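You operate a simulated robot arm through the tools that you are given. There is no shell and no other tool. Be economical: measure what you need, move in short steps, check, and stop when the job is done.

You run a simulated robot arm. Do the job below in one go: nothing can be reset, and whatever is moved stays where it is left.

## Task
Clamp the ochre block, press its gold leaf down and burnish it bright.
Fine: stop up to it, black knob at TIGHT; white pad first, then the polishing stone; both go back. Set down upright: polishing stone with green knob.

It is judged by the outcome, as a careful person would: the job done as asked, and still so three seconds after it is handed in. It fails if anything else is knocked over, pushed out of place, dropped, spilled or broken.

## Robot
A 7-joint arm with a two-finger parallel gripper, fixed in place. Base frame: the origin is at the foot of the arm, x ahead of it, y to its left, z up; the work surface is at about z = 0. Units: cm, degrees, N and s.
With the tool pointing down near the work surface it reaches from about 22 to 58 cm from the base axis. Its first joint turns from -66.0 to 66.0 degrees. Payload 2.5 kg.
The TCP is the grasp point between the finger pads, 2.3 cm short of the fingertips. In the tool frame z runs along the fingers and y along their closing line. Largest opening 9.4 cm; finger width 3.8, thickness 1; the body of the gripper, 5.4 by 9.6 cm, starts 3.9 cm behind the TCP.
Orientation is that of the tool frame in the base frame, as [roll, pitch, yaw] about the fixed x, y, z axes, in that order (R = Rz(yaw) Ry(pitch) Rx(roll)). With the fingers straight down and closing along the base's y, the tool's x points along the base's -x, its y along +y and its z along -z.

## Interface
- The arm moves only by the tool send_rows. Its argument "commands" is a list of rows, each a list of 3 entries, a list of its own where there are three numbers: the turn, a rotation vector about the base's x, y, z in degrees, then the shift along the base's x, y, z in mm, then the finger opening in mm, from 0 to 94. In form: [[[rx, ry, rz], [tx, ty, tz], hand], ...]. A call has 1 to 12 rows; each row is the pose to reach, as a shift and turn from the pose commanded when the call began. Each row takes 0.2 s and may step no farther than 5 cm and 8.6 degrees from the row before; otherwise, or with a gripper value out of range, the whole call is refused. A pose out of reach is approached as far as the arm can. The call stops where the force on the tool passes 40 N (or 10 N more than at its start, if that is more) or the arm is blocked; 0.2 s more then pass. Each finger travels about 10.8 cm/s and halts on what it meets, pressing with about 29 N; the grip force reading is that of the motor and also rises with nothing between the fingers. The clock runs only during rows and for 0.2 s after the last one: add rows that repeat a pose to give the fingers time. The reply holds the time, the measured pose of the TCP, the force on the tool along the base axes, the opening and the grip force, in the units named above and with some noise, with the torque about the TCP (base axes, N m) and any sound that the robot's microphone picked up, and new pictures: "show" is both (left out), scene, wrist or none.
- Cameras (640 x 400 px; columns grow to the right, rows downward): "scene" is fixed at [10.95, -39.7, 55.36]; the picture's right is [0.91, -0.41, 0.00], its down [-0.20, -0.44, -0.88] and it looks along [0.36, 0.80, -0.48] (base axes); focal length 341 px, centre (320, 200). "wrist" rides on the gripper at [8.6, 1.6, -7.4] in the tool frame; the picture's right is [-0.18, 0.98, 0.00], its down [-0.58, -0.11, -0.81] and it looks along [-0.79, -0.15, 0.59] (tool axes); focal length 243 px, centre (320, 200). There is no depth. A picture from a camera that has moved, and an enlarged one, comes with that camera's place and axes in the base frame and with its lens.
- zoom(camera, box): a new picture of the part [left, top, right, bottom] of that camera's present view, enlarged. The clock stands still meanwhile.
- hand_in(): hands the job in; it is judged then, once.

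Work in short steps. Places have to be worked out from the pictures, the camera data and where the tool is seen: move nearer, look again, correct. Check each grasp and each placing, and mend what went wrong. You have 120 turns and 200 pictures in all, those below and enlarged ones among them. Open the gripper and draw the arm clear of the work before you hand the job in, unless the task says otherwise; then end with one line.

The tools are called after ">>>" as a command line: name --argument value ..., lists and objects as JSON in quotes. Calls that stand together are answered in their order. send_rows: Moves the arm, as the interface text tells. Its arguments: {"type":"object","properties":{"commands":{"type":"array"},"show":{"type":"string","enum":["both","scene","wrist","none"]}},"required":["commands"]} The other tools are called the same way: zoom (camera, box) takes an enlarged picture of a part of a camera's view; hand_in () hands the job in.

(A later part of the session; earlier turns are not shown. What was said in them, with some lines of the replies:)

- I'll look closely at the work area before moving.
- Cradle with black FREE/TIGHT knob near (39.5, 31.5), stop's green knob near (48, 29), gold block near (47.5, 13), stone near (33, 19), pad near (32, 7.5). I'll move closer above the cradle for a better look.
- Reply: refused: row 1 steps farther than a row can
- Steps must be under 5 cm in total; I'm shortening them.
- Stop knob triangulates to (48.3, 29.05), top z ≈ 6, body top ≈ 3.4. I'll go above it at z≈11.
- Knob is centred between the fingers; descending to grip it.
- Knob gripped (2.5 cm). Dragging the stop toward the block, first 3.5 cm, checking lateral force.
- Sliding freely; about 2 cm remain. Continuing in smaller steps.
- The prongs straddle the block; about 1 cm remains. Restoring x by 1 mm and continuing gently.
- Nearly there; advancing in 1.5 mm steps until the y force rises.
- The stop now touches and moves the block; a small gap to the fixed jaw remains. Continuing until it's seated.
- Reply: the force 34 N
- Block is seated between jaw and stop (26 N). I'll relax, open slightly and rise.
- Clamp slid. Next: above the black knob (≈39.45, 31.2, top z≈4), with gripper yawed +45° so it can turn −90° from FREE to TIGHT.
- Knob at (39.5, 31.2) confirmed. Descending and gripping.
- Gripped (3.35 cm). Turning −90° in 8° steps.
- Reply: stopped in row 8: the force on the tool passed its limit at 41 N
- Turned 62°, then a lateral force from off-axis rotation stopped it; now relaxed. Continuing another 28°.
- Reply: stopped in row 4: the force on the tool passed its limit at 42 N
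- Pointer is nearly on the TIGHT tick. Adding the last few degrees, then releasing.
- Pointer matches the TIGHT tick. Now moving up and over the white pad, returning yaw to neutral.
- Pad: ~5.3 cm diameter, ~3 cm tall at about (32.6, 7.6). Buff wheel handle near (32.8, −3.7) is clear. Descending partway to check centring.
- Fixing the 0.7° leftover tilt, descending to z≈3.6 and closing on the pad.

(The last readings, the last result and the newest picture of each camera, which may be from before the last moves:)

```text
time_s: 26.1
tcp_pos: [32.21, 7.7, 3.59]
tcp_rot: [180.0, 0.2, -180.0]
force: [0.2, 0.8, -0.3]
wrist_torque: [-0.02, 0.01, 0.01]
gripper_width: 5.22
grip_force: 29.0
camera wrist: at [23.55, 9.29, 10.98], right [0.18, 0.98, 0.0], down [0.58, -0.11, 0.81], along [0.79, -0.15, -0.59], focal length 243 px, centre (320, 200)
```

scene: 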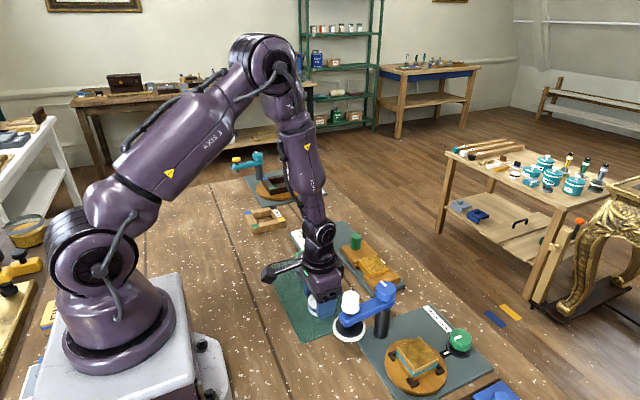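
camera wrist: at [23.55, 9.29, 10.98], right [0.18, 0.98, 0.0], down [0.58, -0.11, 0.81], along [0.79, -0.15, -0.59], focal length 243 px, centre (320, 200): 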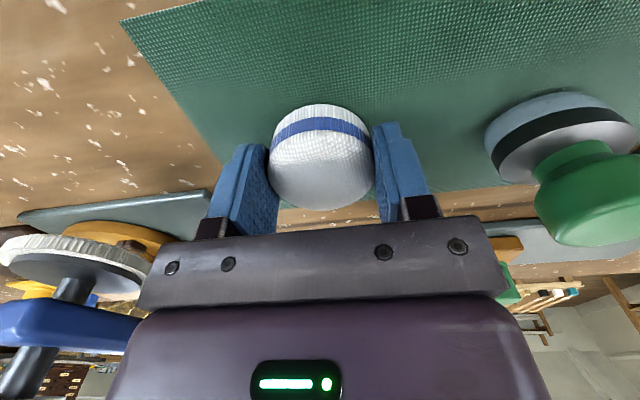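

Pad gripped (5.2 cm), home TCP (32.2, 7.7, 3.59). Lifting straight up, then over to the block at safe height.

>>> send_rows --commands '[[[0, 0, 0], [0, 0, 20], 40], [[0, 0, 0], [0, 0, 60], 40], [[0, 0, 0], [0, 0, 100], 40], [[0, 0, 0], [20, 6, 130], 40], [[0, 0, 0], [50, 18, 130], 40], [[0, 0, 0], [85, 32, 130], 40], [[0, 0, 0], [120, 46, 125], 40], [[0, 0, 0], [156, 55, 110], 40], [[0, 0, 0], [156, 55, 110], 40]]'

>>> zoom --camera "wrist" --box '[160, 0, 480, 220]'

>>> zoom --camera "scene" --box '[300, 190, 440, 300]'

```text
time_s: 28.1
tcp_pos: [47.92, 13.09, 14.66]
tcp_rot: [-180.0, 0.1, -179.9]
force: [-0.8, -0.3, -0.4]
wrist_torque: [-0.01, 0.01, 0.01]
gripper_width: 5.17
grip_force: 28.8
camera wrist: at [39.21, 14.74, 22.11], right [0.18, 0.98, 0.0], down [0.58, -0.11, 0.81], along [0.79, -0.15, -0.59], focal length 243 px, centre (320, 200)
```

scene: 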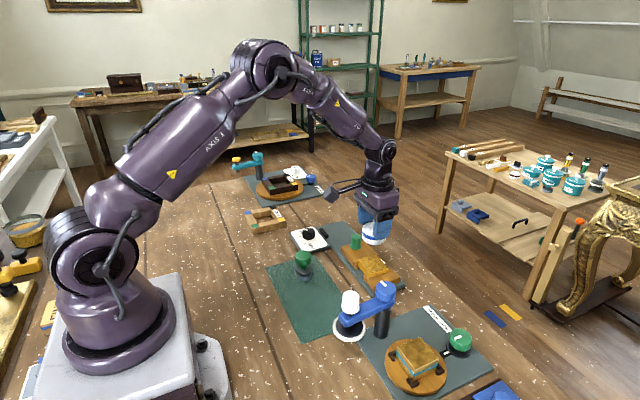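
wrist: 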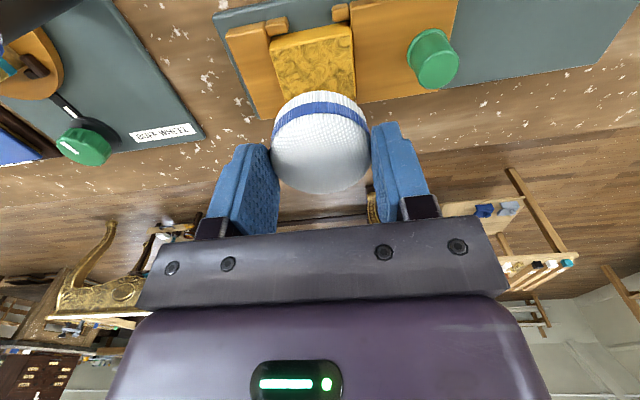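

```text
1.82 times, centred on (320, 110) of wrist
camera zoom: at [39.21, 14.74, 22.11], right [0.18, 0.98, 0.0], down [0.58, -0.11, 0.81], along [0.79, -0.15, -0.59], focal length 441 px, centre (320, 364)
```

zoom: 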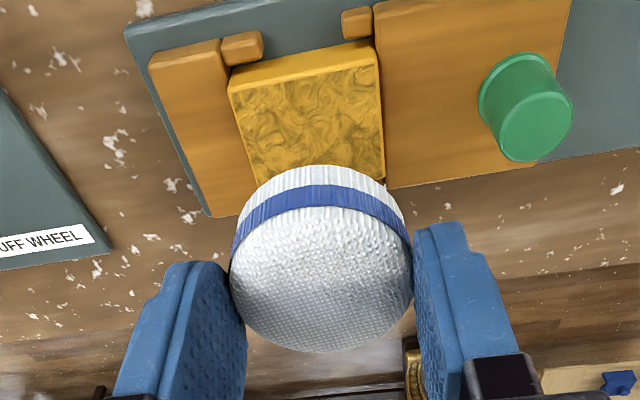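

```text
3.64 times, centred on (370, 245) of scene
camera zoom: at [10.95, -39.7, 55.36], right [0.91, -0.41, 0.0], down [-0.2, -0.44, -0.88], along [0.36, 0.8, -0.48], focal length 1240 px, centre (138, 36)
```

zoom: 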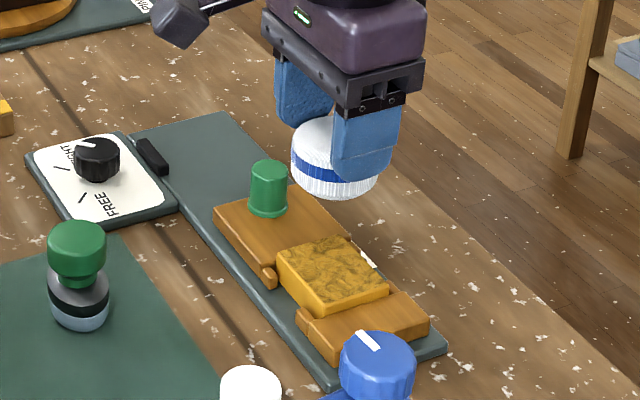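

Leaf spans x≈45.7–50.5, y≈9.8–15.3, top z≈3.8; centre (48.1, 12.6). Descending to just above contact.

>>> send_rows --commands '[[[0, 0, 0], [2, -5, -30], 40], [[0, 0, 0], [2, -5, -55], 40], [[0, 0, 0], [2, -5, -62], 40], [[0, 0, 0], [2, -5, -62], 40]]'

>>> zoom --camera "scene" --box '[310, 210, 430, 300]'

```text
time_s: 29.1
tcp_pos: [48.14, 12.77, 8.3]
tcp_rot: [-180.0, 0.1, -179.9]
force: [-0.4, 0.1, -1.0]
wrist_torque: [0.01, 0.01, 0.0]
gripper_width: 5.19
grip_force: 28.7
camera wrist: at [39.39, 14.28, 15.83], right [0.18, 0.98, 0.0], down [0.58, -0.11, 0.81], along [0.79, -0.15, -0.59], focal length 243 px, centre (320, 200)
```

scene: 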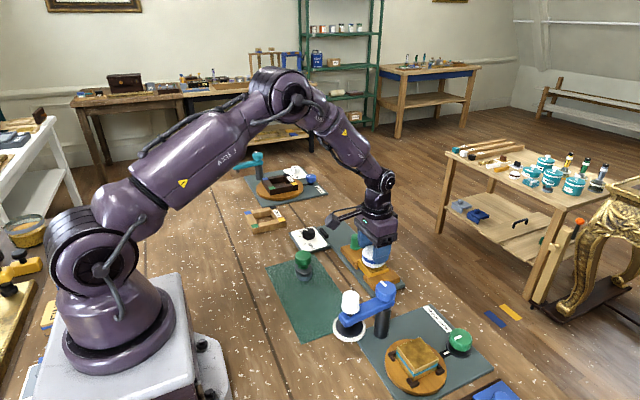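
wrist: 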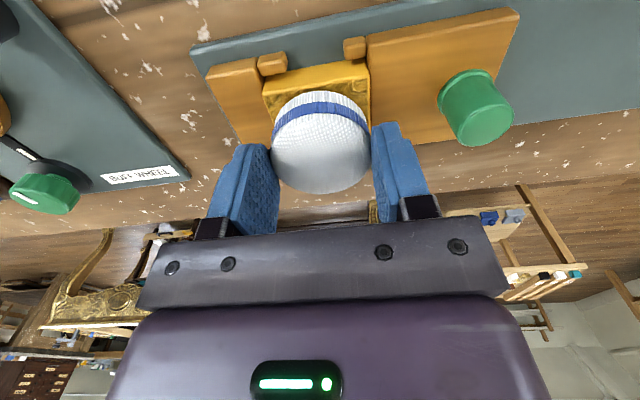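

```text
4.44 times, centred on (370, 255) of scene
camera zoom: at [10.95, -39.7, 55.36], right [0.91, -0.41, 0.0], down [-0.2, -0.44, -0.88], along [0.36, 0.8, -0.48], focal length 1515 px, centre (98, -44)
```

zoom: 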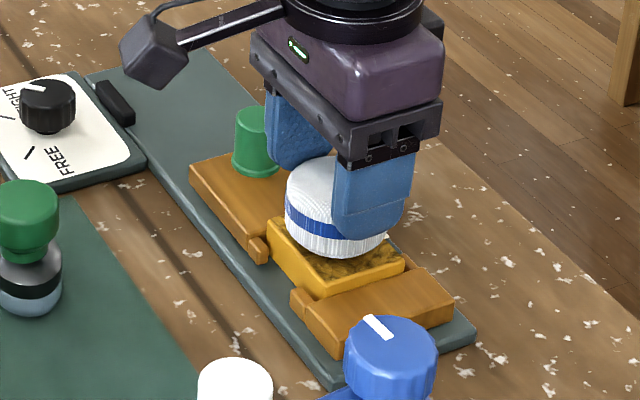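

Hovering ~1 cm above. Shifting 2 mm to −y and pressing down gradually.

>>> send_rows --commands '[[[0, 0, 0], [0, -2, -5], 40], [[0, 0, 0], [0, -2, -8], 40], [[0, 0, 0], [0, -2, -10], 40], [[0, 0, 0], [0, -2, -11], 40]]' --show "none"

```text
time_s: 30.0
tcp_pos: [48.2, 12.49, 7.86]
tcp_rot: [179.9, 0.5, -179.9]
force: [-1.5, -1.0, 4.7]
wrist_torque: [-0.01, -0.02, 0.01]
gripper_width: 5.19
grip_force: 28.8
stopped in row 4: the force on the tool passed its limit at 42 N (the readings are from after the stop); the commanded pose is now the measured one
```

Contact at TCP z≈7.8 (block is higher than estimated); it peaked at 42 N and stopped. Lifting a bit and inspecting the leaf.

>>> send_rows --commands '[[[0, 0, 0], [0, 0, 10], 40], [[0, 0, 0], [0, 0, 40], 40], [[0, 0, 0], [-40, 0, 60], 40], [[0, 0, 0], [-40, 0, 60], 40]]'

>>> zoom --camera "scene" --box '[310, 210, 430, 300]'

```text
time_s: 31.0
tcp_pos: [44.14, 12.41, 13.86]
tcp_rot: [179.9, 0.5, -179.9]
force: [0.1, 0.7, 0.0]
wrist_torque: [0.0, 0.0, 0.01]
gripper_width: 5.16
grip_force: 29.1
camera wrist: at [35.43, 14.03, 21.21], right [0.18, 0.98, 0.0], down [0.58, -0.11, 0.81], along [0.8, -0.15, -0.59], focal length 243 px, centre (320, 200)
```

scene: 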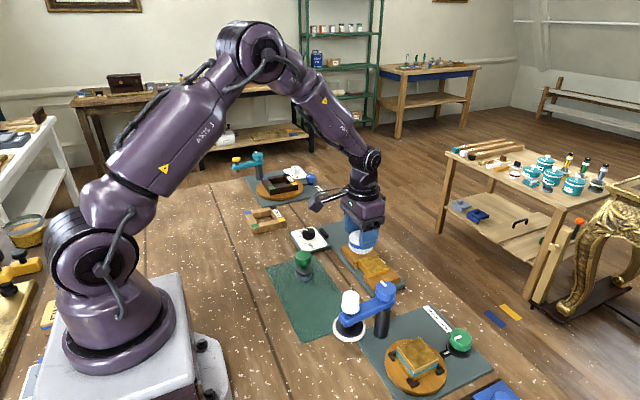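
wrist: 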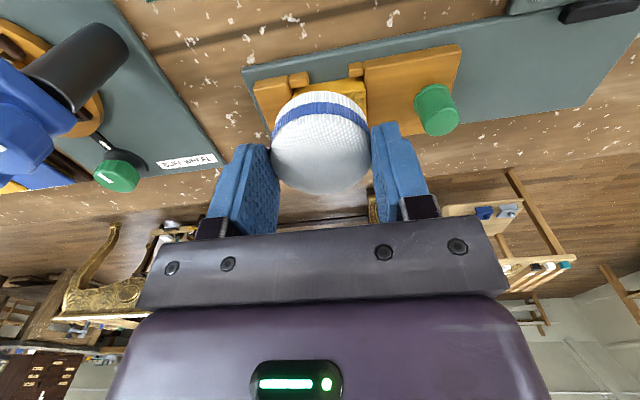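

```text
4.44 times, centred on (370, 255) of scene
camera zoom: at [10.95, -39.7, 55.36], right [0.91, -0.41, 0.0], down [-0.2, -0.44, -0.88], along [0.36, 0.8, -0.48], focal length 1515 px, centre (98, -44)
```

zoom: 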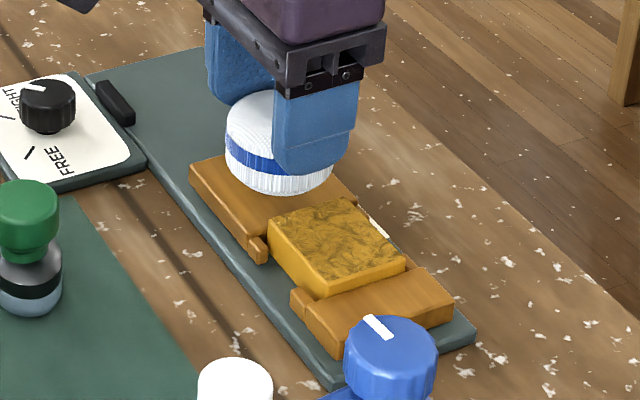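

>>> zoom --camera "scene" --box '[350, 242, 400, 282]'

```text
10.00 times, centred on (375, 262) of scene
camera zoom: at [10.95, -39.7, 55.36], right [0.91, -0.41, 0.0], down [-0.2, -0.44, -0.88], along [0.36, 0.8, -0.48], focal length 3409 px, centre (-230, -420)
```

zoom: 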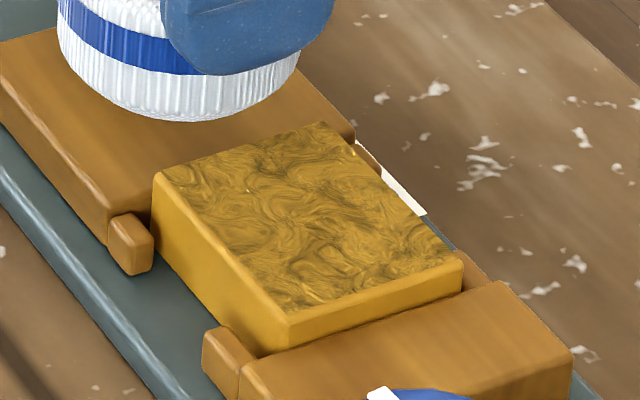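

The leaf looks partly smoothed. I'll dab with moderate force (~15–20 N) held, at centre first to calibrate.

>>> send_rows --commands '[[[0, 0, 0], [30, 0, -20], 40], [[0, 0, 0], [40, 0, -50], 40], [[0, 0, 0], [40, 0, -58], 40], [[0, 0, 0], [40, 0, -61.5], 40], [[0, 0, 0], [40, 0, -62], 40], [[0, 0, 0], [40, 0, -62], 40], [[0, 0, 0], [40, 0, -62], 40]]' --show "none"

```text
time_s: 32.6
tcp_pos: [48.38, 12.5, 7.77]
tcp_rot: [179.9, 0.8, -179.9]
force: [-2.8, -1.6, 27.9]
wrist_torque: [-0.06, 0.03, -0.01]
gripper_width: 5.2
grip_force: 28.5
```

Held at 28 N. Now dabbing toward the four corners with ~20 N each.

>>> send_rows --commands '[[[0, 0, 0], [0, 0, 8], 40], [[0, 0, 0], [8, 8, 8], 40], [[0, 0, 0], [8, 8, 0.8], 40], [[0, 0, 0], [8, 8, 0.8], 40], [[0, 0, 0], [8, 8, 0.8], 40], [[0, 0, 0], [8, 8, 8], 40], [[0, 0, 0], [-8, 8, 8], 40], [[0, 0, 0], [-8, 8, 0.8], 40], [[0, 0, 0], [-8, 8, 0.8], 40], [[0, 0, 0], [-8, 8, 0.8], 40]]' --show "none"

>>> send_rows --commands '[[[0, 0, 0], [0, 0, 8], 40], [[0, 0, 0], [0, -16, 8], 40], [[0, 0, 0], [0, -16, 0], 40], [[0, 0, 0], [0, -16, 0], 40], [[0, 0, 0], [0, -16, 0], 40], [[0, 0, 0], [0, -16, 8], 40], [[0, 0, 0], [16, -16, 8], 40], [[0, 0, 0], [16, -16, 0], 40], [[0, 0, 0], [16, -16, 0], 40], [[0, 0, 0], [16, -16, 0], 40]]' --show "none"

```text
time_s: 34.8
tcp_pos: [47.48, 13.29, 7.62]
tcp_rot: [179.9, 0.6, -179.9]
force: [-3.7, -1.7, 19.1]
wrist_torque: [-0.1, -0.13, -0.03]
gripper_width: 5.15
grip_force: 29.1
```

```text
time_s: 37.0
tcp_pos: [49.16, 11.71, 7.66]
tcp_rot: [179.9, 0.6, -180.0]
force: [-2.2, -0.8, 15.4]
wrist_torque: [-0.01, 0.09, 0.01]
gripper_width: 5.15
grip_force: 28.9
```

Dabs held at 15–20 N. Lifting away toward the base to look at the leaf.

>>> send_rows --commands '[[[0, 0, 0], [0, 0, 15], 40], [[0, 0, 0], [0, 0, 50], 40], [[0, 0, 0], [-30, 0, 80], 40], [[0, 0, 0], [-60, 0, 100], 40], [[0, 0, 0], [-60, 0, 100], 40]]' --show "wrist"

>>> zoom --camera "scene" --box '[350, 242, 400, 282]'

```text
time_s: 38.2
tcp_pos: [42.93, 11.62, 17.62]
tcp_rot: [-180.0, 0.4, -179.9]
force: [0.4, 0.1, 0.4]
wrist_torque: [-0.03, -0.02, -0.03]
gripper_width: 5.15
grip_force: 28.9
camera wrist: at [34.31, 13.27, 25.08], right [0.18, 0.98, 0.0], down [0.58, -0.11, 0.81], along [0.8, -0.15, -0.59], focal length 243 px, centre (320, 200)
```

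wrist: 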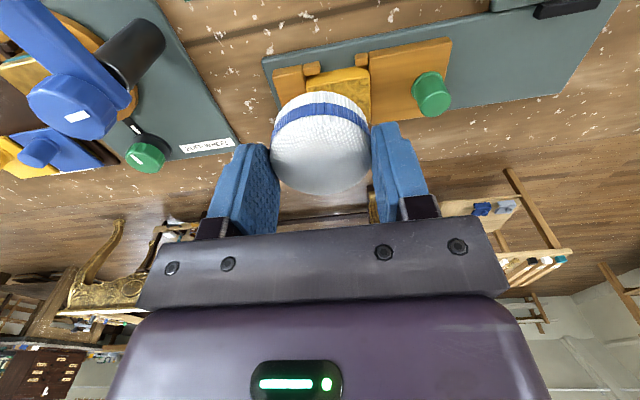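

```text
10.00 times, centred on (375, 262) of scene
camera zoom: at [10.95, -39.7, 55.36], right [0.91, -0.41, 0.0], down [-0.2, -0.44, -0.88], along [0.36, 0.8, -0.48], focal length 3409 px, centre (-230, -420)
```

zoom: 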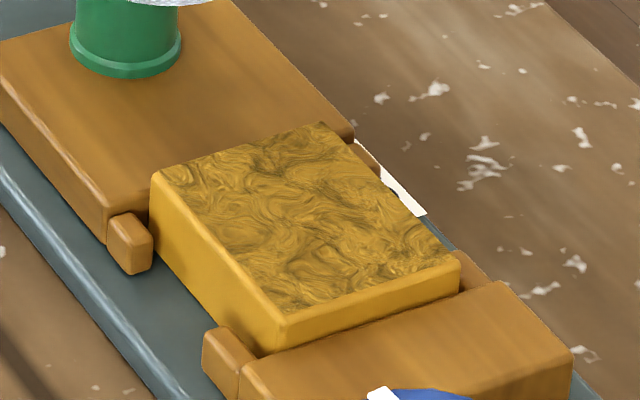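

Little visible change. I'll try smoothing strokes with light pressure over the leaf rather than only dabs.

>>> send_rows --commands '[[[0, 0, 0], [25, 4, -30], 40], [[0, 0, 0], [52, 8, -65], 40], [[0, 0, 0], [52, 8, -92], 40], [[0, 0, 0], [52, 8, -99], 40], [[0, 0, 0], [52, 8, -100], 40], [[0, 0, 0], [56, 8, -100], 40], [[0, 0, 0], [60, 8, -100], 40], [[0, 0, 0], [56, 8, -100], 40], [[0, 0, 0], [52, 8, -100], 40], [[0, 0, 0], [48, 8, -100], 40], [[0, 0, 0], [44, 8, -100], 40], [[0, 0, 0], [48, 8, -100], 40]]' --show "none"

```text
time_s: 40.8
tcp_pos: [47.72, 12.43, 7.69]
tcp_rot: [-180.0, 0.2, -179.9]
force: [-11.5, -2.4, 33.6]
wrist_torque: [-0.14, 0.09, -0.05]
gripper_width: 5.15
grip_force: 29.7
```

Pressure is 33 N; easing 1 mm and stroking along y, then lifting to look.

>>> send_rows --commands '[[[0, 0, 0], [4, 0, 0.8], 40], [[0, 0, 0], [4, 5, 0.8], 40], [[0, 0, 0], [4, 9, 0.8], 40], [[0, 0, 0], [4, 4, 0.8], 40], [[0, 0, 0], [4, -1, 0.8], 40], [[0, 0, 0], [4, -6, 0.8], 40], [[0, 0, 0], [4, -9, 0.8], 40], [[0, 0, 0], [4, -4, 0.8], 40], [[0, 0, 0], [4, 0, 0.8], 40]]' --show "none"

>>> send_rows --commands '[[[0, 0, 0], [0, 0, 15], 40], [[0, 0, 0], [0, 0, 50], 40], [[0, 0, 0], [-30, 0, 80], 40], [[0, 0, 0], [-60, 0, 100], 40], [[0, 0, 0], [-60, 0, 100], 40]]' --show "none"

>>> zoom --camera "scene" --box '[350, 242, 400, 282]'

```text
time_s: 42.8
tcp_pos: [48.35, 12.27, 7.7]
tcp_rot: [-179.9, 0.5, -180.0]
force: [0.9, -5.0, 9.2]
wrist_torque: [-0.2, -0.16, -0.04]
gripper_width: 5.15
grip_force: 29.0
```

```text
time_s: 44.0
tcp_pos: [42.18, 12.45, 17.69]
tcp_rot: [180.0, 0.4, -179.8]
force: [-0.2, 0.7, -0.3]
wrist_torque: [-0.01, 0.0, 0.01]
gripper_width: 5.14
grip_force: 28.8
```

```text
10.00 times, centred on (375, 262) of scene
camera zoom: at [10.95, -39.7, 55.36], right [0.91, -0.41, 0.0], down [-0.2, -0.44, -0.88], along [0.36, 0.8, -0.48], focal length 3409 px, centre (-230, -420)
```

zoom: 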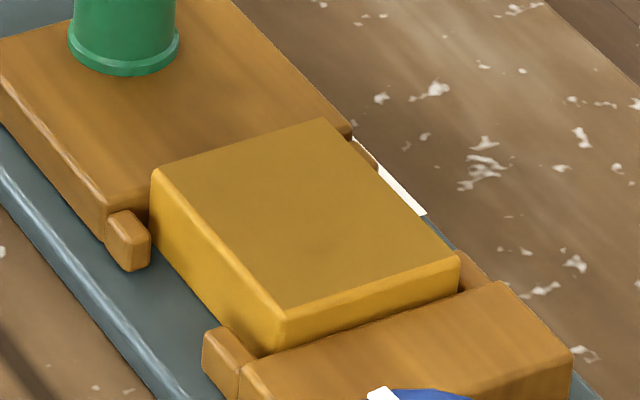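

The leaf is now pressed smooth. Returning the pad to its place (32.2, 7.7).

>>> send_rows --commands '[[[0, 0, 0], [-40, -20, 0], 40], [[0, 0, 0], [-75, -36, -10], 40], [[0, 0, 0], [-99.7, -47.5, -40], 40], [[0, 0, 0], [-99.7, -47.5, -80], 40], [[0, 0, 0], [-99.7, -47.5, -115], 40], [[0, 0, 0], [-99.7, -47.5, -132], 40], [[0, 0, 0], [-99.7, -47.5, -132], 40]]' --show "none"

>>> zoom --camera "scene" --box '[260, 250, 380, 350]'

```text
time_s: 45.6
tcp_pos: [32.23, 7.55, 4.52]
tcp_rot: [179.9, 0.4, -179.9]
force: [-8.9, -2.4, 28.8]
wrist_torque: [-0.1, 0.01, 0.0]
gripper_width: 5.15
grip_force: 28.9
```

```text
4.00 times, centred on (320, 300) of scene
camera zoom: at [10.94, -39.7, 55.36], right [0.91, -0.41, 0.0], down [-0.2, -0.44, -0.88], along [0.36, 0.8, -0.48], focal length 1364 px, centre (320, -200)
```

zoom: 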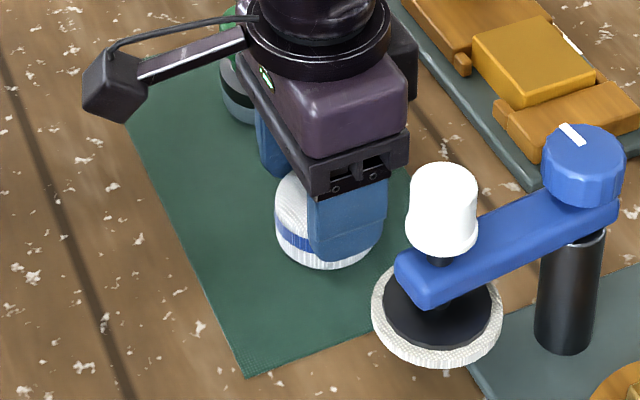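

The pad already rests on the mat (it sat lower in the grip). Easing pressure, opening, rising.

>>> send_rows --commands '[[[0, 0, 0], [0, 0, 1], 40], [[0, 0, 0], [0, 0, 1], 80], [[0, 0, 0], [0, 0, 1], 80], [[0, 0, 0], [0, 0, 30], 80], [[0, 0, 0], [0, 0, 70], 80], [[0, 0, 0], [0, 0, 110], 80], [[0, 0, 0], [0, 0, 110], 80]]'

>>> zoom --camera "scene" --box '[260, 240, 380, 340]'

```text
time_s: 47.2
tcp_pos: [32.25, 7.64, 15.41]
tcp_rot: [179.9, 0.4, -179.9]
force: [1.0, -0.1, 0.9]
wrist_torque: [0.0, -0.03, -0.01]
gripper_width: 7.97
grip_force: 0.1
camera wrist: at [23.57, 9.29, 22.89], right [0.18, 0.98, 0.0], down [0.58, -0.11, 0.81], along [0.8, -0.15, -0.59], focal length 243 px, centre (320, 200)
```

scene: 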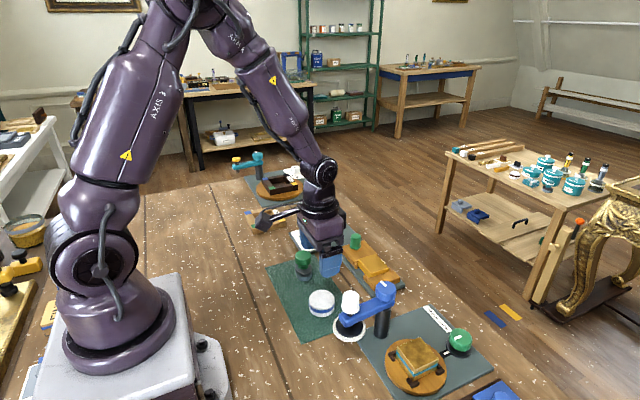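
wrist: 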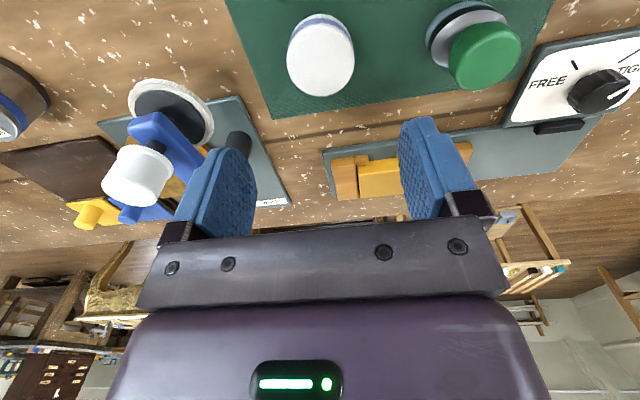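

```text
4.00 times, centred on (320, 290) of scene
camera zoom: at [10.95, -39.7, 55.36], right [0.91, -0.41, 0.0], down [-0.2, -0.44, -0.88], along [0.36, 0.8, -0.48], focal length 1364 px, centre (320, -160)
```

zoom: 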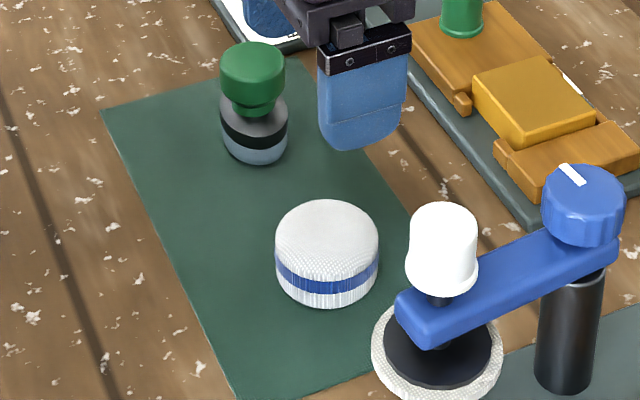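

Pad is back in place. Stone's green knob top at ≈(33.0, 18.9, 6.65). Moving above it.

>>> send_rows --commands '[[[0, 0, 0], [2, 40, 0], 70], [[0, 0, 0], [5, 80, 0], 70], [[0, 0, 0], [7.5, 112.5, -15], 70], [[0, 0, 0], [7.5, 112.5, -34], 70], [[0, 0, 0], [7.5, 112.5, -34], 70]]' --show "wrist"

>>> zoom --camera "scene" --box '[260, 220, 380, 320]'

```text
time_s: 48.4
tcp_pos: [33.05, 18.87, 12.06]
tcp_rot: [179.9, 0.5, -179.8]
force: [0.4, 0.0, 0.2]
wrist_torque: [-0.01, -0.01, -0.01]
gripper_width: 7.0
grip_force: 0.1
camera wrist: at [24.34, 20.59, 19.45], right [0.18, 0.98, 0.0], down [0.58, -0.11, 0.81], along [0.8, -0.15, -0.59], focal length 243 px, centre (320, 200)
```

wrist: 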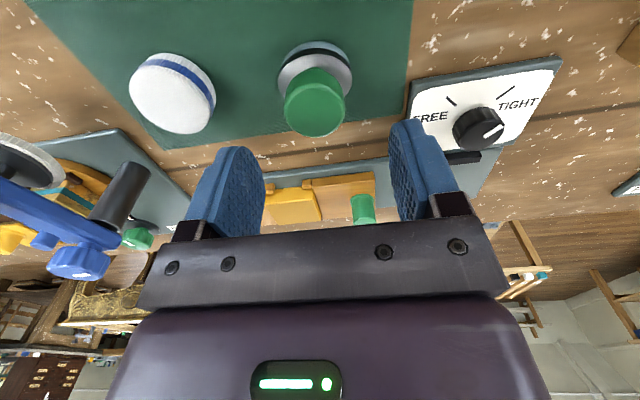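

```text
4.00 times, centred on (320, 270) of scene
camera zoom: at [10.95, -39.7, 55.36], right [0.91, -0.41, 0.0], down [-0.2, -0.44, -0.88], along [0.36, 0.8, -0.48], focal length 1364 px, centre (320, -80)
```

zoom: 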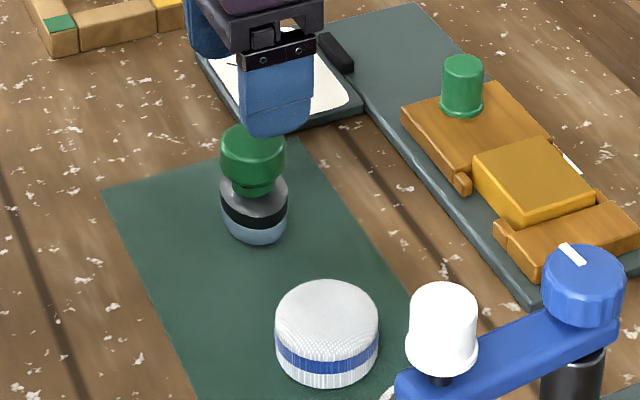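

Centred. Descending to grip the knob only (tips ≈ z 4.4), also levelling the 0.5° tilt.

>>> send_rows --commands '[[[0, 0.5, 0], [-1, -1, -25], 70], [[0, 0.5, 0], [-2, -1, -45], 70], [[0, 0.5, 0], [-2, -1, -54], 70], [[0, 0.5, 0], [-2, -1, -54], 25], [[0, 0.5, 0], [-2, -1, -54], 25], [[0, 0.5, 0], [-2, -1, -54], 25]]' --show "wrist"

>>> zoom --camera "scene" --box '[260, 220, 380, 320]'

```text
time_s: 49.8
tcp_pos: [32.75, 18.85, 6.57]
tcp_rot: [179.9, 0.0, -179.9]
force: [0.1, 1.2, -0.7]
wrist_torque: [0.05, -0.03, 0.01]
gripper_width: 3.7
grip_force: 29.2
camera wrist: at [24.2, 20.47, 14.14], right [0.18, 0.98, 0.0], down [0.58, -0.11, 0.81], along [0.79, -0.15, -0.59], focal length 243 px, centre (320, 200)
```

wrist: 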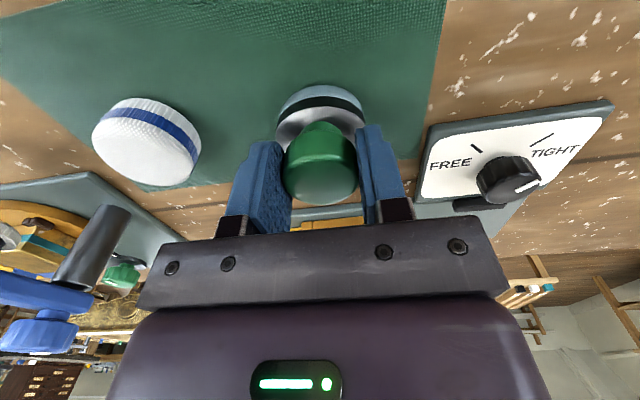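

```text
4.00 times, centred on (320, 270) of scene
camera zoom: at [10.95, -39.7, 55.36], right [0.91, -0.41, 0.0], down [-0.2, -0.44, -0.88], along [0.36, 0.8, -0.48], focal length 1364 px, centre (320, -80)
```

zoom: 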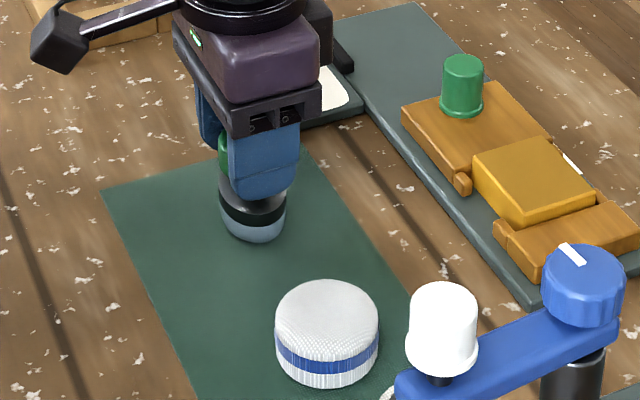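

Stone gripped (home TCP 32.75, 18.85, 6.57). Lifting and carrying it above the leaf; expected contact z≈9.9.

>>> send_rows --commands '[[[0, 0, 0], [0, 0, 20], 25], [[0, 0, 0], [0, 0, 60], 25], [[0, 0, 0], [5, -2, 95], 25], [[0, 0, 0], [45, -20, 95], 25], [[0, 0, 0], [85, -38, 95], 25], [[0, 0, 0], [125, -52, 90], 25], [[0, 0, 0], [154, -63, 70], 25], [[0, 0, 0], [154, -63, 50], 25], [[0, 0, 0], [154, -63, 50], 25]]'

>>> zoom --camera "scene" --box '[320, 210, 420, 290]'

```text
time_s: 51.8
tcp_pos: [48.16, 12.61, 11.64]
tcp_rot: [179.9, -0.1, -180.0]
force: [0.2, 0.0, -1.0]
wrist_torque: [0.01, -0.04, 0.02]
gripper_width: 3.68
grip_force: 29.0
camera wrist: at [39.59, 14.25, 19.13], right [0.18, 0.98, 0.0], down [0.58, -0.11, 0.81], along [0.79, -0.15, -0.59], focal length 243 px, centre (320, 200)
```

scene: 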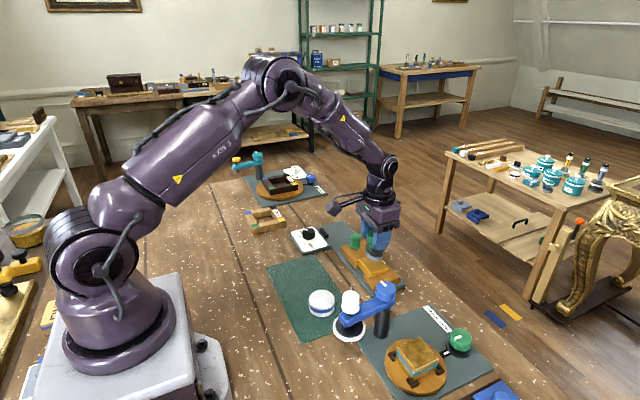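
wrist: 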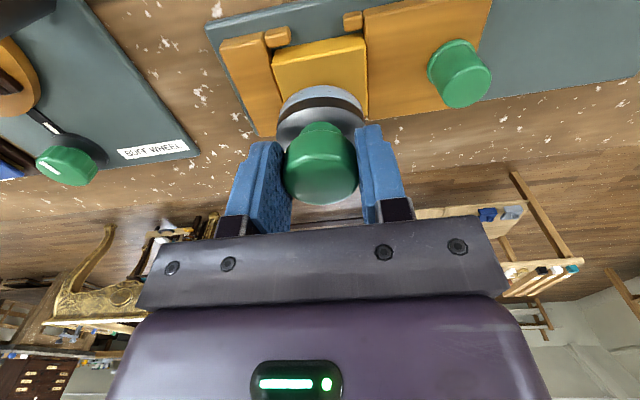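

```text
5.00 times, centred on (370, 250) of scene
camera zoom: at [10.95, -39.7, 55.36], right [0.91, -0.41, 0.0], down [-0.2, -0.44, -0.88], along [0.36, 0.8, -0.48], focal length 1705 px, centre (70, -50)
```

zoom: 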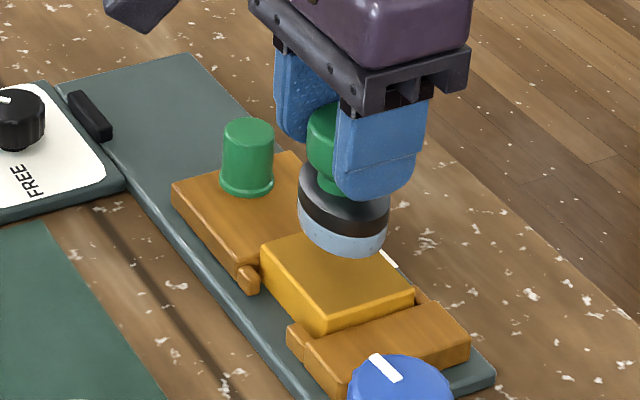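

Hovering. Lowering in small steps to find contact.

>>> send_rows --commands '[[[0, 0, 0], [0, -1, -10], 25], [[0, 0, 0], [0, -1, -14], 25], [[0, 0, 0], [0, -1, -16], 25], [[0, 0, 0], [0, -1, -17.5], 25], [[0, 0, 0], [0, -1, -17.5], 25]]' --show "none"

```text
time_s: 53.0
tcp_pos: [48.03, 12.46, 9.96]
tcp_rot: [179.9, -0.1, -179.9]
force: [1.7, -0.6, -0.8]
wrist_torque: [0.0, 0.0, -0.02]
gripper_width: 3.67
grip_force: 28.7
```

>>> send_rows --commands '[[[0, 0, 0], [0, 0, -0.7], 25], [[0, 0, 0], [0, 0, -1.4], 25], [[0, 0, 0], [0, 0, -2], 25], [[0, 0, 0], [0, 0, -2], 25]]' --show "none"

```text
time_s: 54.0
tcp_pos: [48.22, 12.41, 9.88]
tcp_rot: [179.9, 0.0, -180.0]
force: [-5.0, -1.8, 17.1]
wrist_torque: [-0.15, 0.29, 0.0]
gripper_width: 3.69
grip_force: 29.2
```

Contact with 17 N. Rubbing strokes along x, then offset lines in y.

>>> send_rows --commands "[[[0, 0, 0], [5, 0, 0], 25], [[0, 0, 0], [8, 0, 0], 25], [[0, 0, 0], [2, 0, 0], 25], [[0, 0, 0], [-4, 0, 0], [25][0]], [[0, 0, 0], [-8, 0, 0], 25], [[0, 0, 0], [-8, 5, 0], 25], [[0, 0, 0], [-8, 9, 0], 25], [[0, 0, 0], [-2, 9, 0], 25], [[0, 0, 0], [4, 9, 0], 25], [[0, 0, 0], [8, 9, 0], 25], [[0, 0, 0], [8, 4, 0], 25], [[0, 0, 0], [8, 0, 0], 25]]" --show "none"

```text
refused: the rows could not be read
```

Resending with a clean row format.

>>> send_rows --commands '[[[0, 0, 0], [5, 0, 0], 25], [[0, 0, 0], [8, 0, 0], 25], [[0, 0, 0], [2, 0, 0], 25], [[0, 0, 0], [-4, 0, 0], 25], [[0, 0, 0], [-8, 0, 0], 25], [[0, 0, 0], [-8, 5, 0], 25], [[0, 0, 0], [-8, 9, 0], 25], [[0, 0, 0], [-2, 9, 0], 25], [[0, 0, 0], [4, 9, 0], 25], [[0, 0, 0], [8, 9, 0], 25], [[0, 0, 0], [8, 4, 0], 25], [[0, 0, 0], [8, 0, 0], 25]]' --show "none"

```text
time_s: 56.6
tcp_pos: [49.08, 12.45, 9.78]
tcp_rot: [180.0, 0.0, -179.9]
force: [0.5, 4.0, 10.6]
wrist_torque: [0.27, -0.11, 0.02]
gripper_width: 3.67
grip_force: 28.8
```

Contact holds at ~10 N. Covering the −y side and passing back over the middle.

>>> send_rows --commands '[[[0, 0, 0], [0, -5, 0], 25], [[0, 0, 0], [0, -9, 0], 25], [[0, 0, 0], [-6, -9, 0], 25], [[0, 0, 0], [-12, -9, 0], 25], [[0, 0, 0], [-16, -9, 0], 25], [[0, 0, 0], [-16, -3, 0], 25], [[0, 0, 0], [-10, -3, 0], 25], [[0, 0, 0], [-4, -3, 0], 25], [[0, 0, 0], [-2, 3, 0], 25], [[0, 0, 0], [-8, 3, 0], 25], [[0, 0, 0], [-14, 3, 0], 25], [[0, 0, 0], [-8, 0, 0], 25]]' --show "none"

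>>> send_rows --commands '[[[0, 0, 0], [0, 0, 15], 25], [[0, 0, 0], [0, 0, 50], 25], [[0, 0, 0], [-30, 0, 80], 25], [[0, 0, 0], [-60, 0, 100], 25], [[0, 0, 0], [-60, 0, 100], 25]]' --show "none"

>>> zoom --camera "scene" --box '[350, 242, 400, 282]'

```text
time_s: 59.2
tcp_pos: [48.11, 12.61, 9.71]
tcp_rot: [179.9, -0.2, -179.8]
force: [-2.1, 3.1, 7.8]
wrist_torque: [0.1, 0.12, 0.01]
gripper_width: 3.67
grip_force: 29.3
```

```text
time_s: 60.4
tcp_pos: [42.03, 12.6, 19.85]
tcp_rot: [-180.0, -0.1, -179.9]
force: [0.3, -0.5, -0.7]
wrist_torque: [0.06, 0.01, 0.01]
gripper_width: 3.7
grip_force: 29.1
```

```text
10.00 times, centred on (375, 262) of scene
camera zoom: at [10.95, -39.7, 55.36], right [0.91, -0.41, 0.0], down [-0.2, -0.44, -0.88], along [0.36, 0.8, -0.48], focal length 3409 px, centre (-230, -420)
```

zoom: 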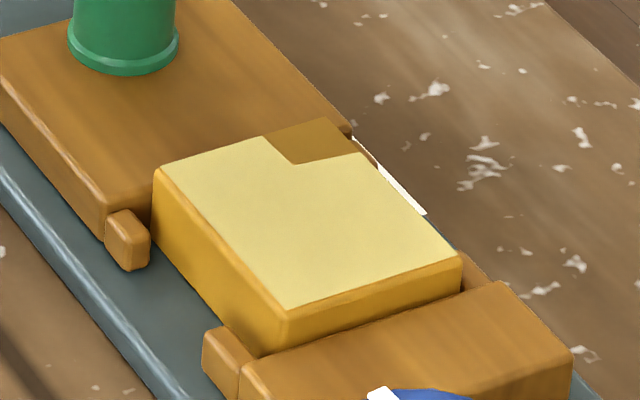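

Bright except the far +y corner cell. Burnishing that corner.

>>> send_rows --commands '[[[0, 0, 0], [30, 4, -25], 25], [[0, 0, 0], [66, 8, -55], 25], [[0, 0, 0], [66, 8, -90], 25], [[0, 0, 0], [66, 8, -99], 25], [[0, 0, 0], [66, 8, -100.7], 25], [[0, 0, 0], [70, 11, -100.7], 25], [[0, 0, 0], [73, 13, -100.7], 25], [[0, 0, 0], [68, 13, -100.7], 25], [[0, 0, 0], [72, 13, -100.7], 25], [[0, 0, 0], [72, 9, -100.7], 25], [[0, 0, 0], [72, 13, -100.7], 25], [[0, 0, 0], [66, 8, -100.7], 25]]' --show "none"

>>> send_rows --commands '[[[0, 0, 0], [0, 0, 15], 25], [[0, 0, 0], [0, 0, 50], 25], [[0, 0, 0], [-30, 0, 80], 25], [[0, 0, 0], [-60, 0, 100], 25], [[0, 0, 0], [-60, 0, 100], 25]]' --show "none"

>>> zoom --camera "scene" --box '[350, 242, 400, 282]'

```text
time_s: 63.0
tcp_pos: [48.83, 13.24, 9.69]
tcp_rot: [179.9, 0.1, -179.8]
force: [2.6, 2.0, 8.7]
wrist_torque: [0.07, -0.24, 0.02]
gripper_width: 3.65
grip_force: 28.8
```

```text
time_s: 64.2
tcp_pos: [42.8, 13.42, 19.78]
tcp_rot: [-180.0, 0.0, -180.0]
force: [0.1, -0.7, -0.7]
wrist_torque: [0.01, 0.01, -0.01]
gripper_width: 3.68
grip_force: 29.4
```

```text
10.00 times, centred on (375, 262) of scene
camera zoom: at [10.95, -39.7, 55.36], right [0.91, -0.41, 0.0], down [-0.2, -0.44, -0.88], along [0.36, 0.8, -0.48], focal length 3409 px, centre (-230, -420)
```

zoom: 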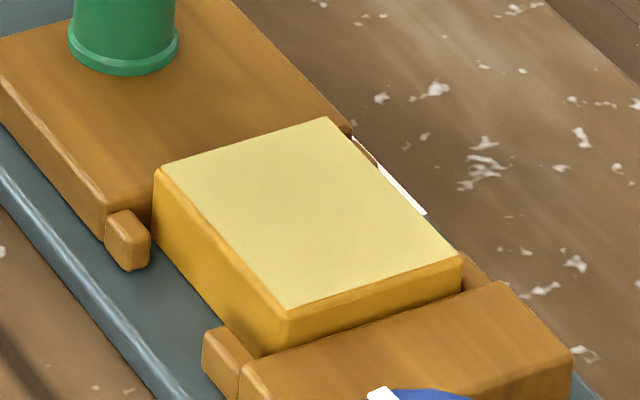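

Fully bright. Carrying the stone back to (32.75, 18.85), stopping ~5 mm above the mat.

>>> send_rows --commands '[[[0, 0, 0], [-38, 20, 0], 25], [[0, 0, 0], [-75, 40, -5], 25], [[0, 0, 0], [-100.5, 54.3, -30], 25], [[0, 0, 0], [-100.5, 54.3, -70], 25], [[0, 0, 0], [-100.5, 54.3, -105], 25], [[0, 0, 0], [-100.5, 54.3, -126], 25], [[0, 0, 0], [-100.5, 54.3, -126], 25]]' --show "scene"

>>> send_rows --commands '[[[0, 0, 0], [0, 0, -3], 25], [[0, 0, 0], [0, 0, -5], 25], [[0, 0, 0], [0, 0, -6], 25], [[0, 0, 0], [0, 0, -6], 25]]' --show "none"

```text
time_s: 65.8
tcp_pos: [32.81, 18.59, 6.99]
tcp_rot: [179.9, -0.1, -179.9]
force: [0.0, -0.7, -0.6]
wrist_torque: [0.04, 0.03, -0.03]
gripper_width: 3.64
grip_force: 29.3
```

scene: 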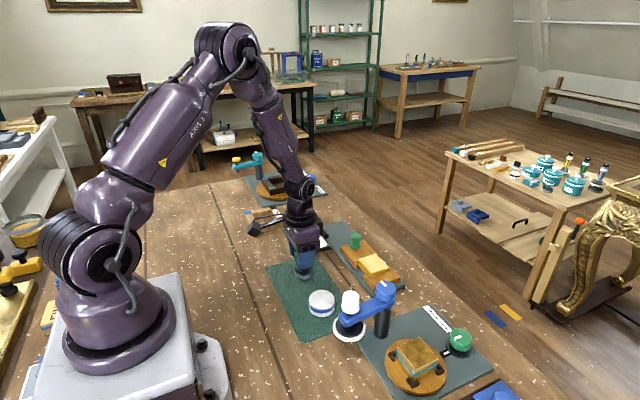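

```text
time_s: 66.8
tcp_pos: [32.77, 18.66, 6.48]
tcp_rot: [179.9, 0.1, -179.8]
force: [-3.8, -1.6, 12.6]
wrist_torque: [-0.19, 0.09, -0.02]
gripper_width: 3.66
grip_force: 29.1
```

Stone rests on the mat (12 N). Easing, opening and rising straight up.

>>> send_rows --commands '[[[0, 0, 0], [0, 0, 0.6], 25], [[0, 0, 0], [0, 0, 0.6], 70], [[0, 0, 0], [0, 0, 0.6], 70], [[0, 0, 0], [0, 0, 30], 70], [[0, 0, 0], [0, 0, 75], 70], [[0, 0, 0], [-20, 0, 120], 70], [[0, 0, 0], [-40, 0, 160], 70], [[0, 0, 0], [-40, 0, 160], 70]]'

>>> zoom --camera "scene" --box '[270, 215, 420, 325]'

```text
time_s: 68.6
tcp_pos: [28.84, 18.78, 22.44]
tcp_rot: [-180.0, 0.0, -179.9]
force: [0.5, -0.2, 0.6]
wrist_torque: [0.0, -0.01, 0.0]
gripper_width: 7.0
grip_force: 0.1
camera wrist: at [20.17, 20.33, 29.89], right [0.18, 0.98, 0.0], down [0.58, -0.11, 0.81], along [0.79, -0.15, -0.59], focal length 243 px, centre (320, 200)
```

scene: 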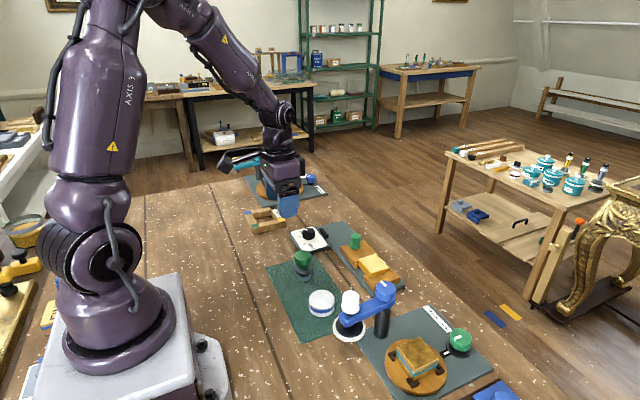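
wrist: 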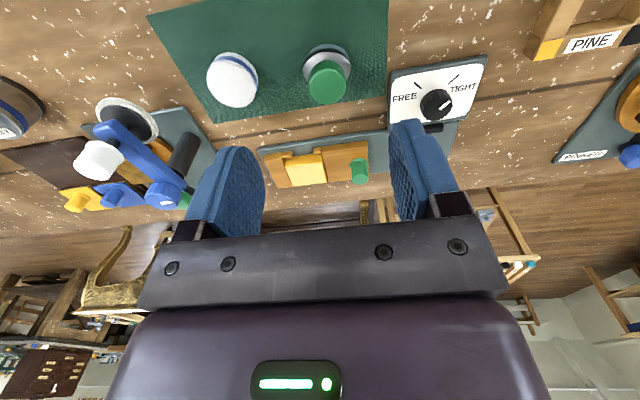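

```text
3.64 times, centred on (345, 270) of scene
camera zoom: at [10.95, -39.7, 55.36], right [0.91, -0.41, 0.0], down [-0.2, -0.44, -0.88], along [0.36, 0.8, -0.48], focal length 1240 px, centre (229, -54)
```

zoom: 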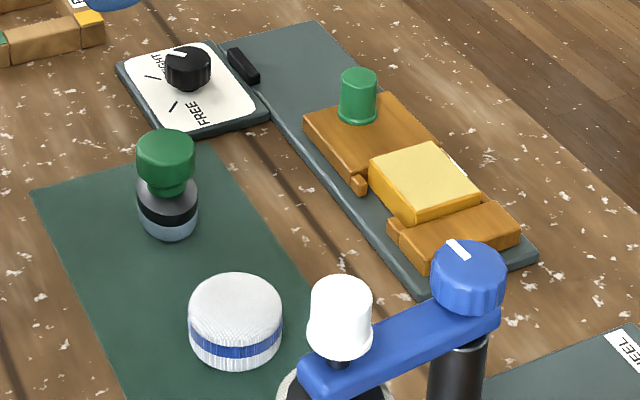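

Everything is in place: block clamped, knob at TIGHT, leaf bright, pad and stone back upright, arm clear. Handing in.

>>> hand_in

```text
The job is handed in.
```

The ochre block is clamped with the stop up to it and the black knob at TIGHT. Its gold leaf is pressed smooth and burnished bright all over, and the white pad and polishing stone are back upright in their places.
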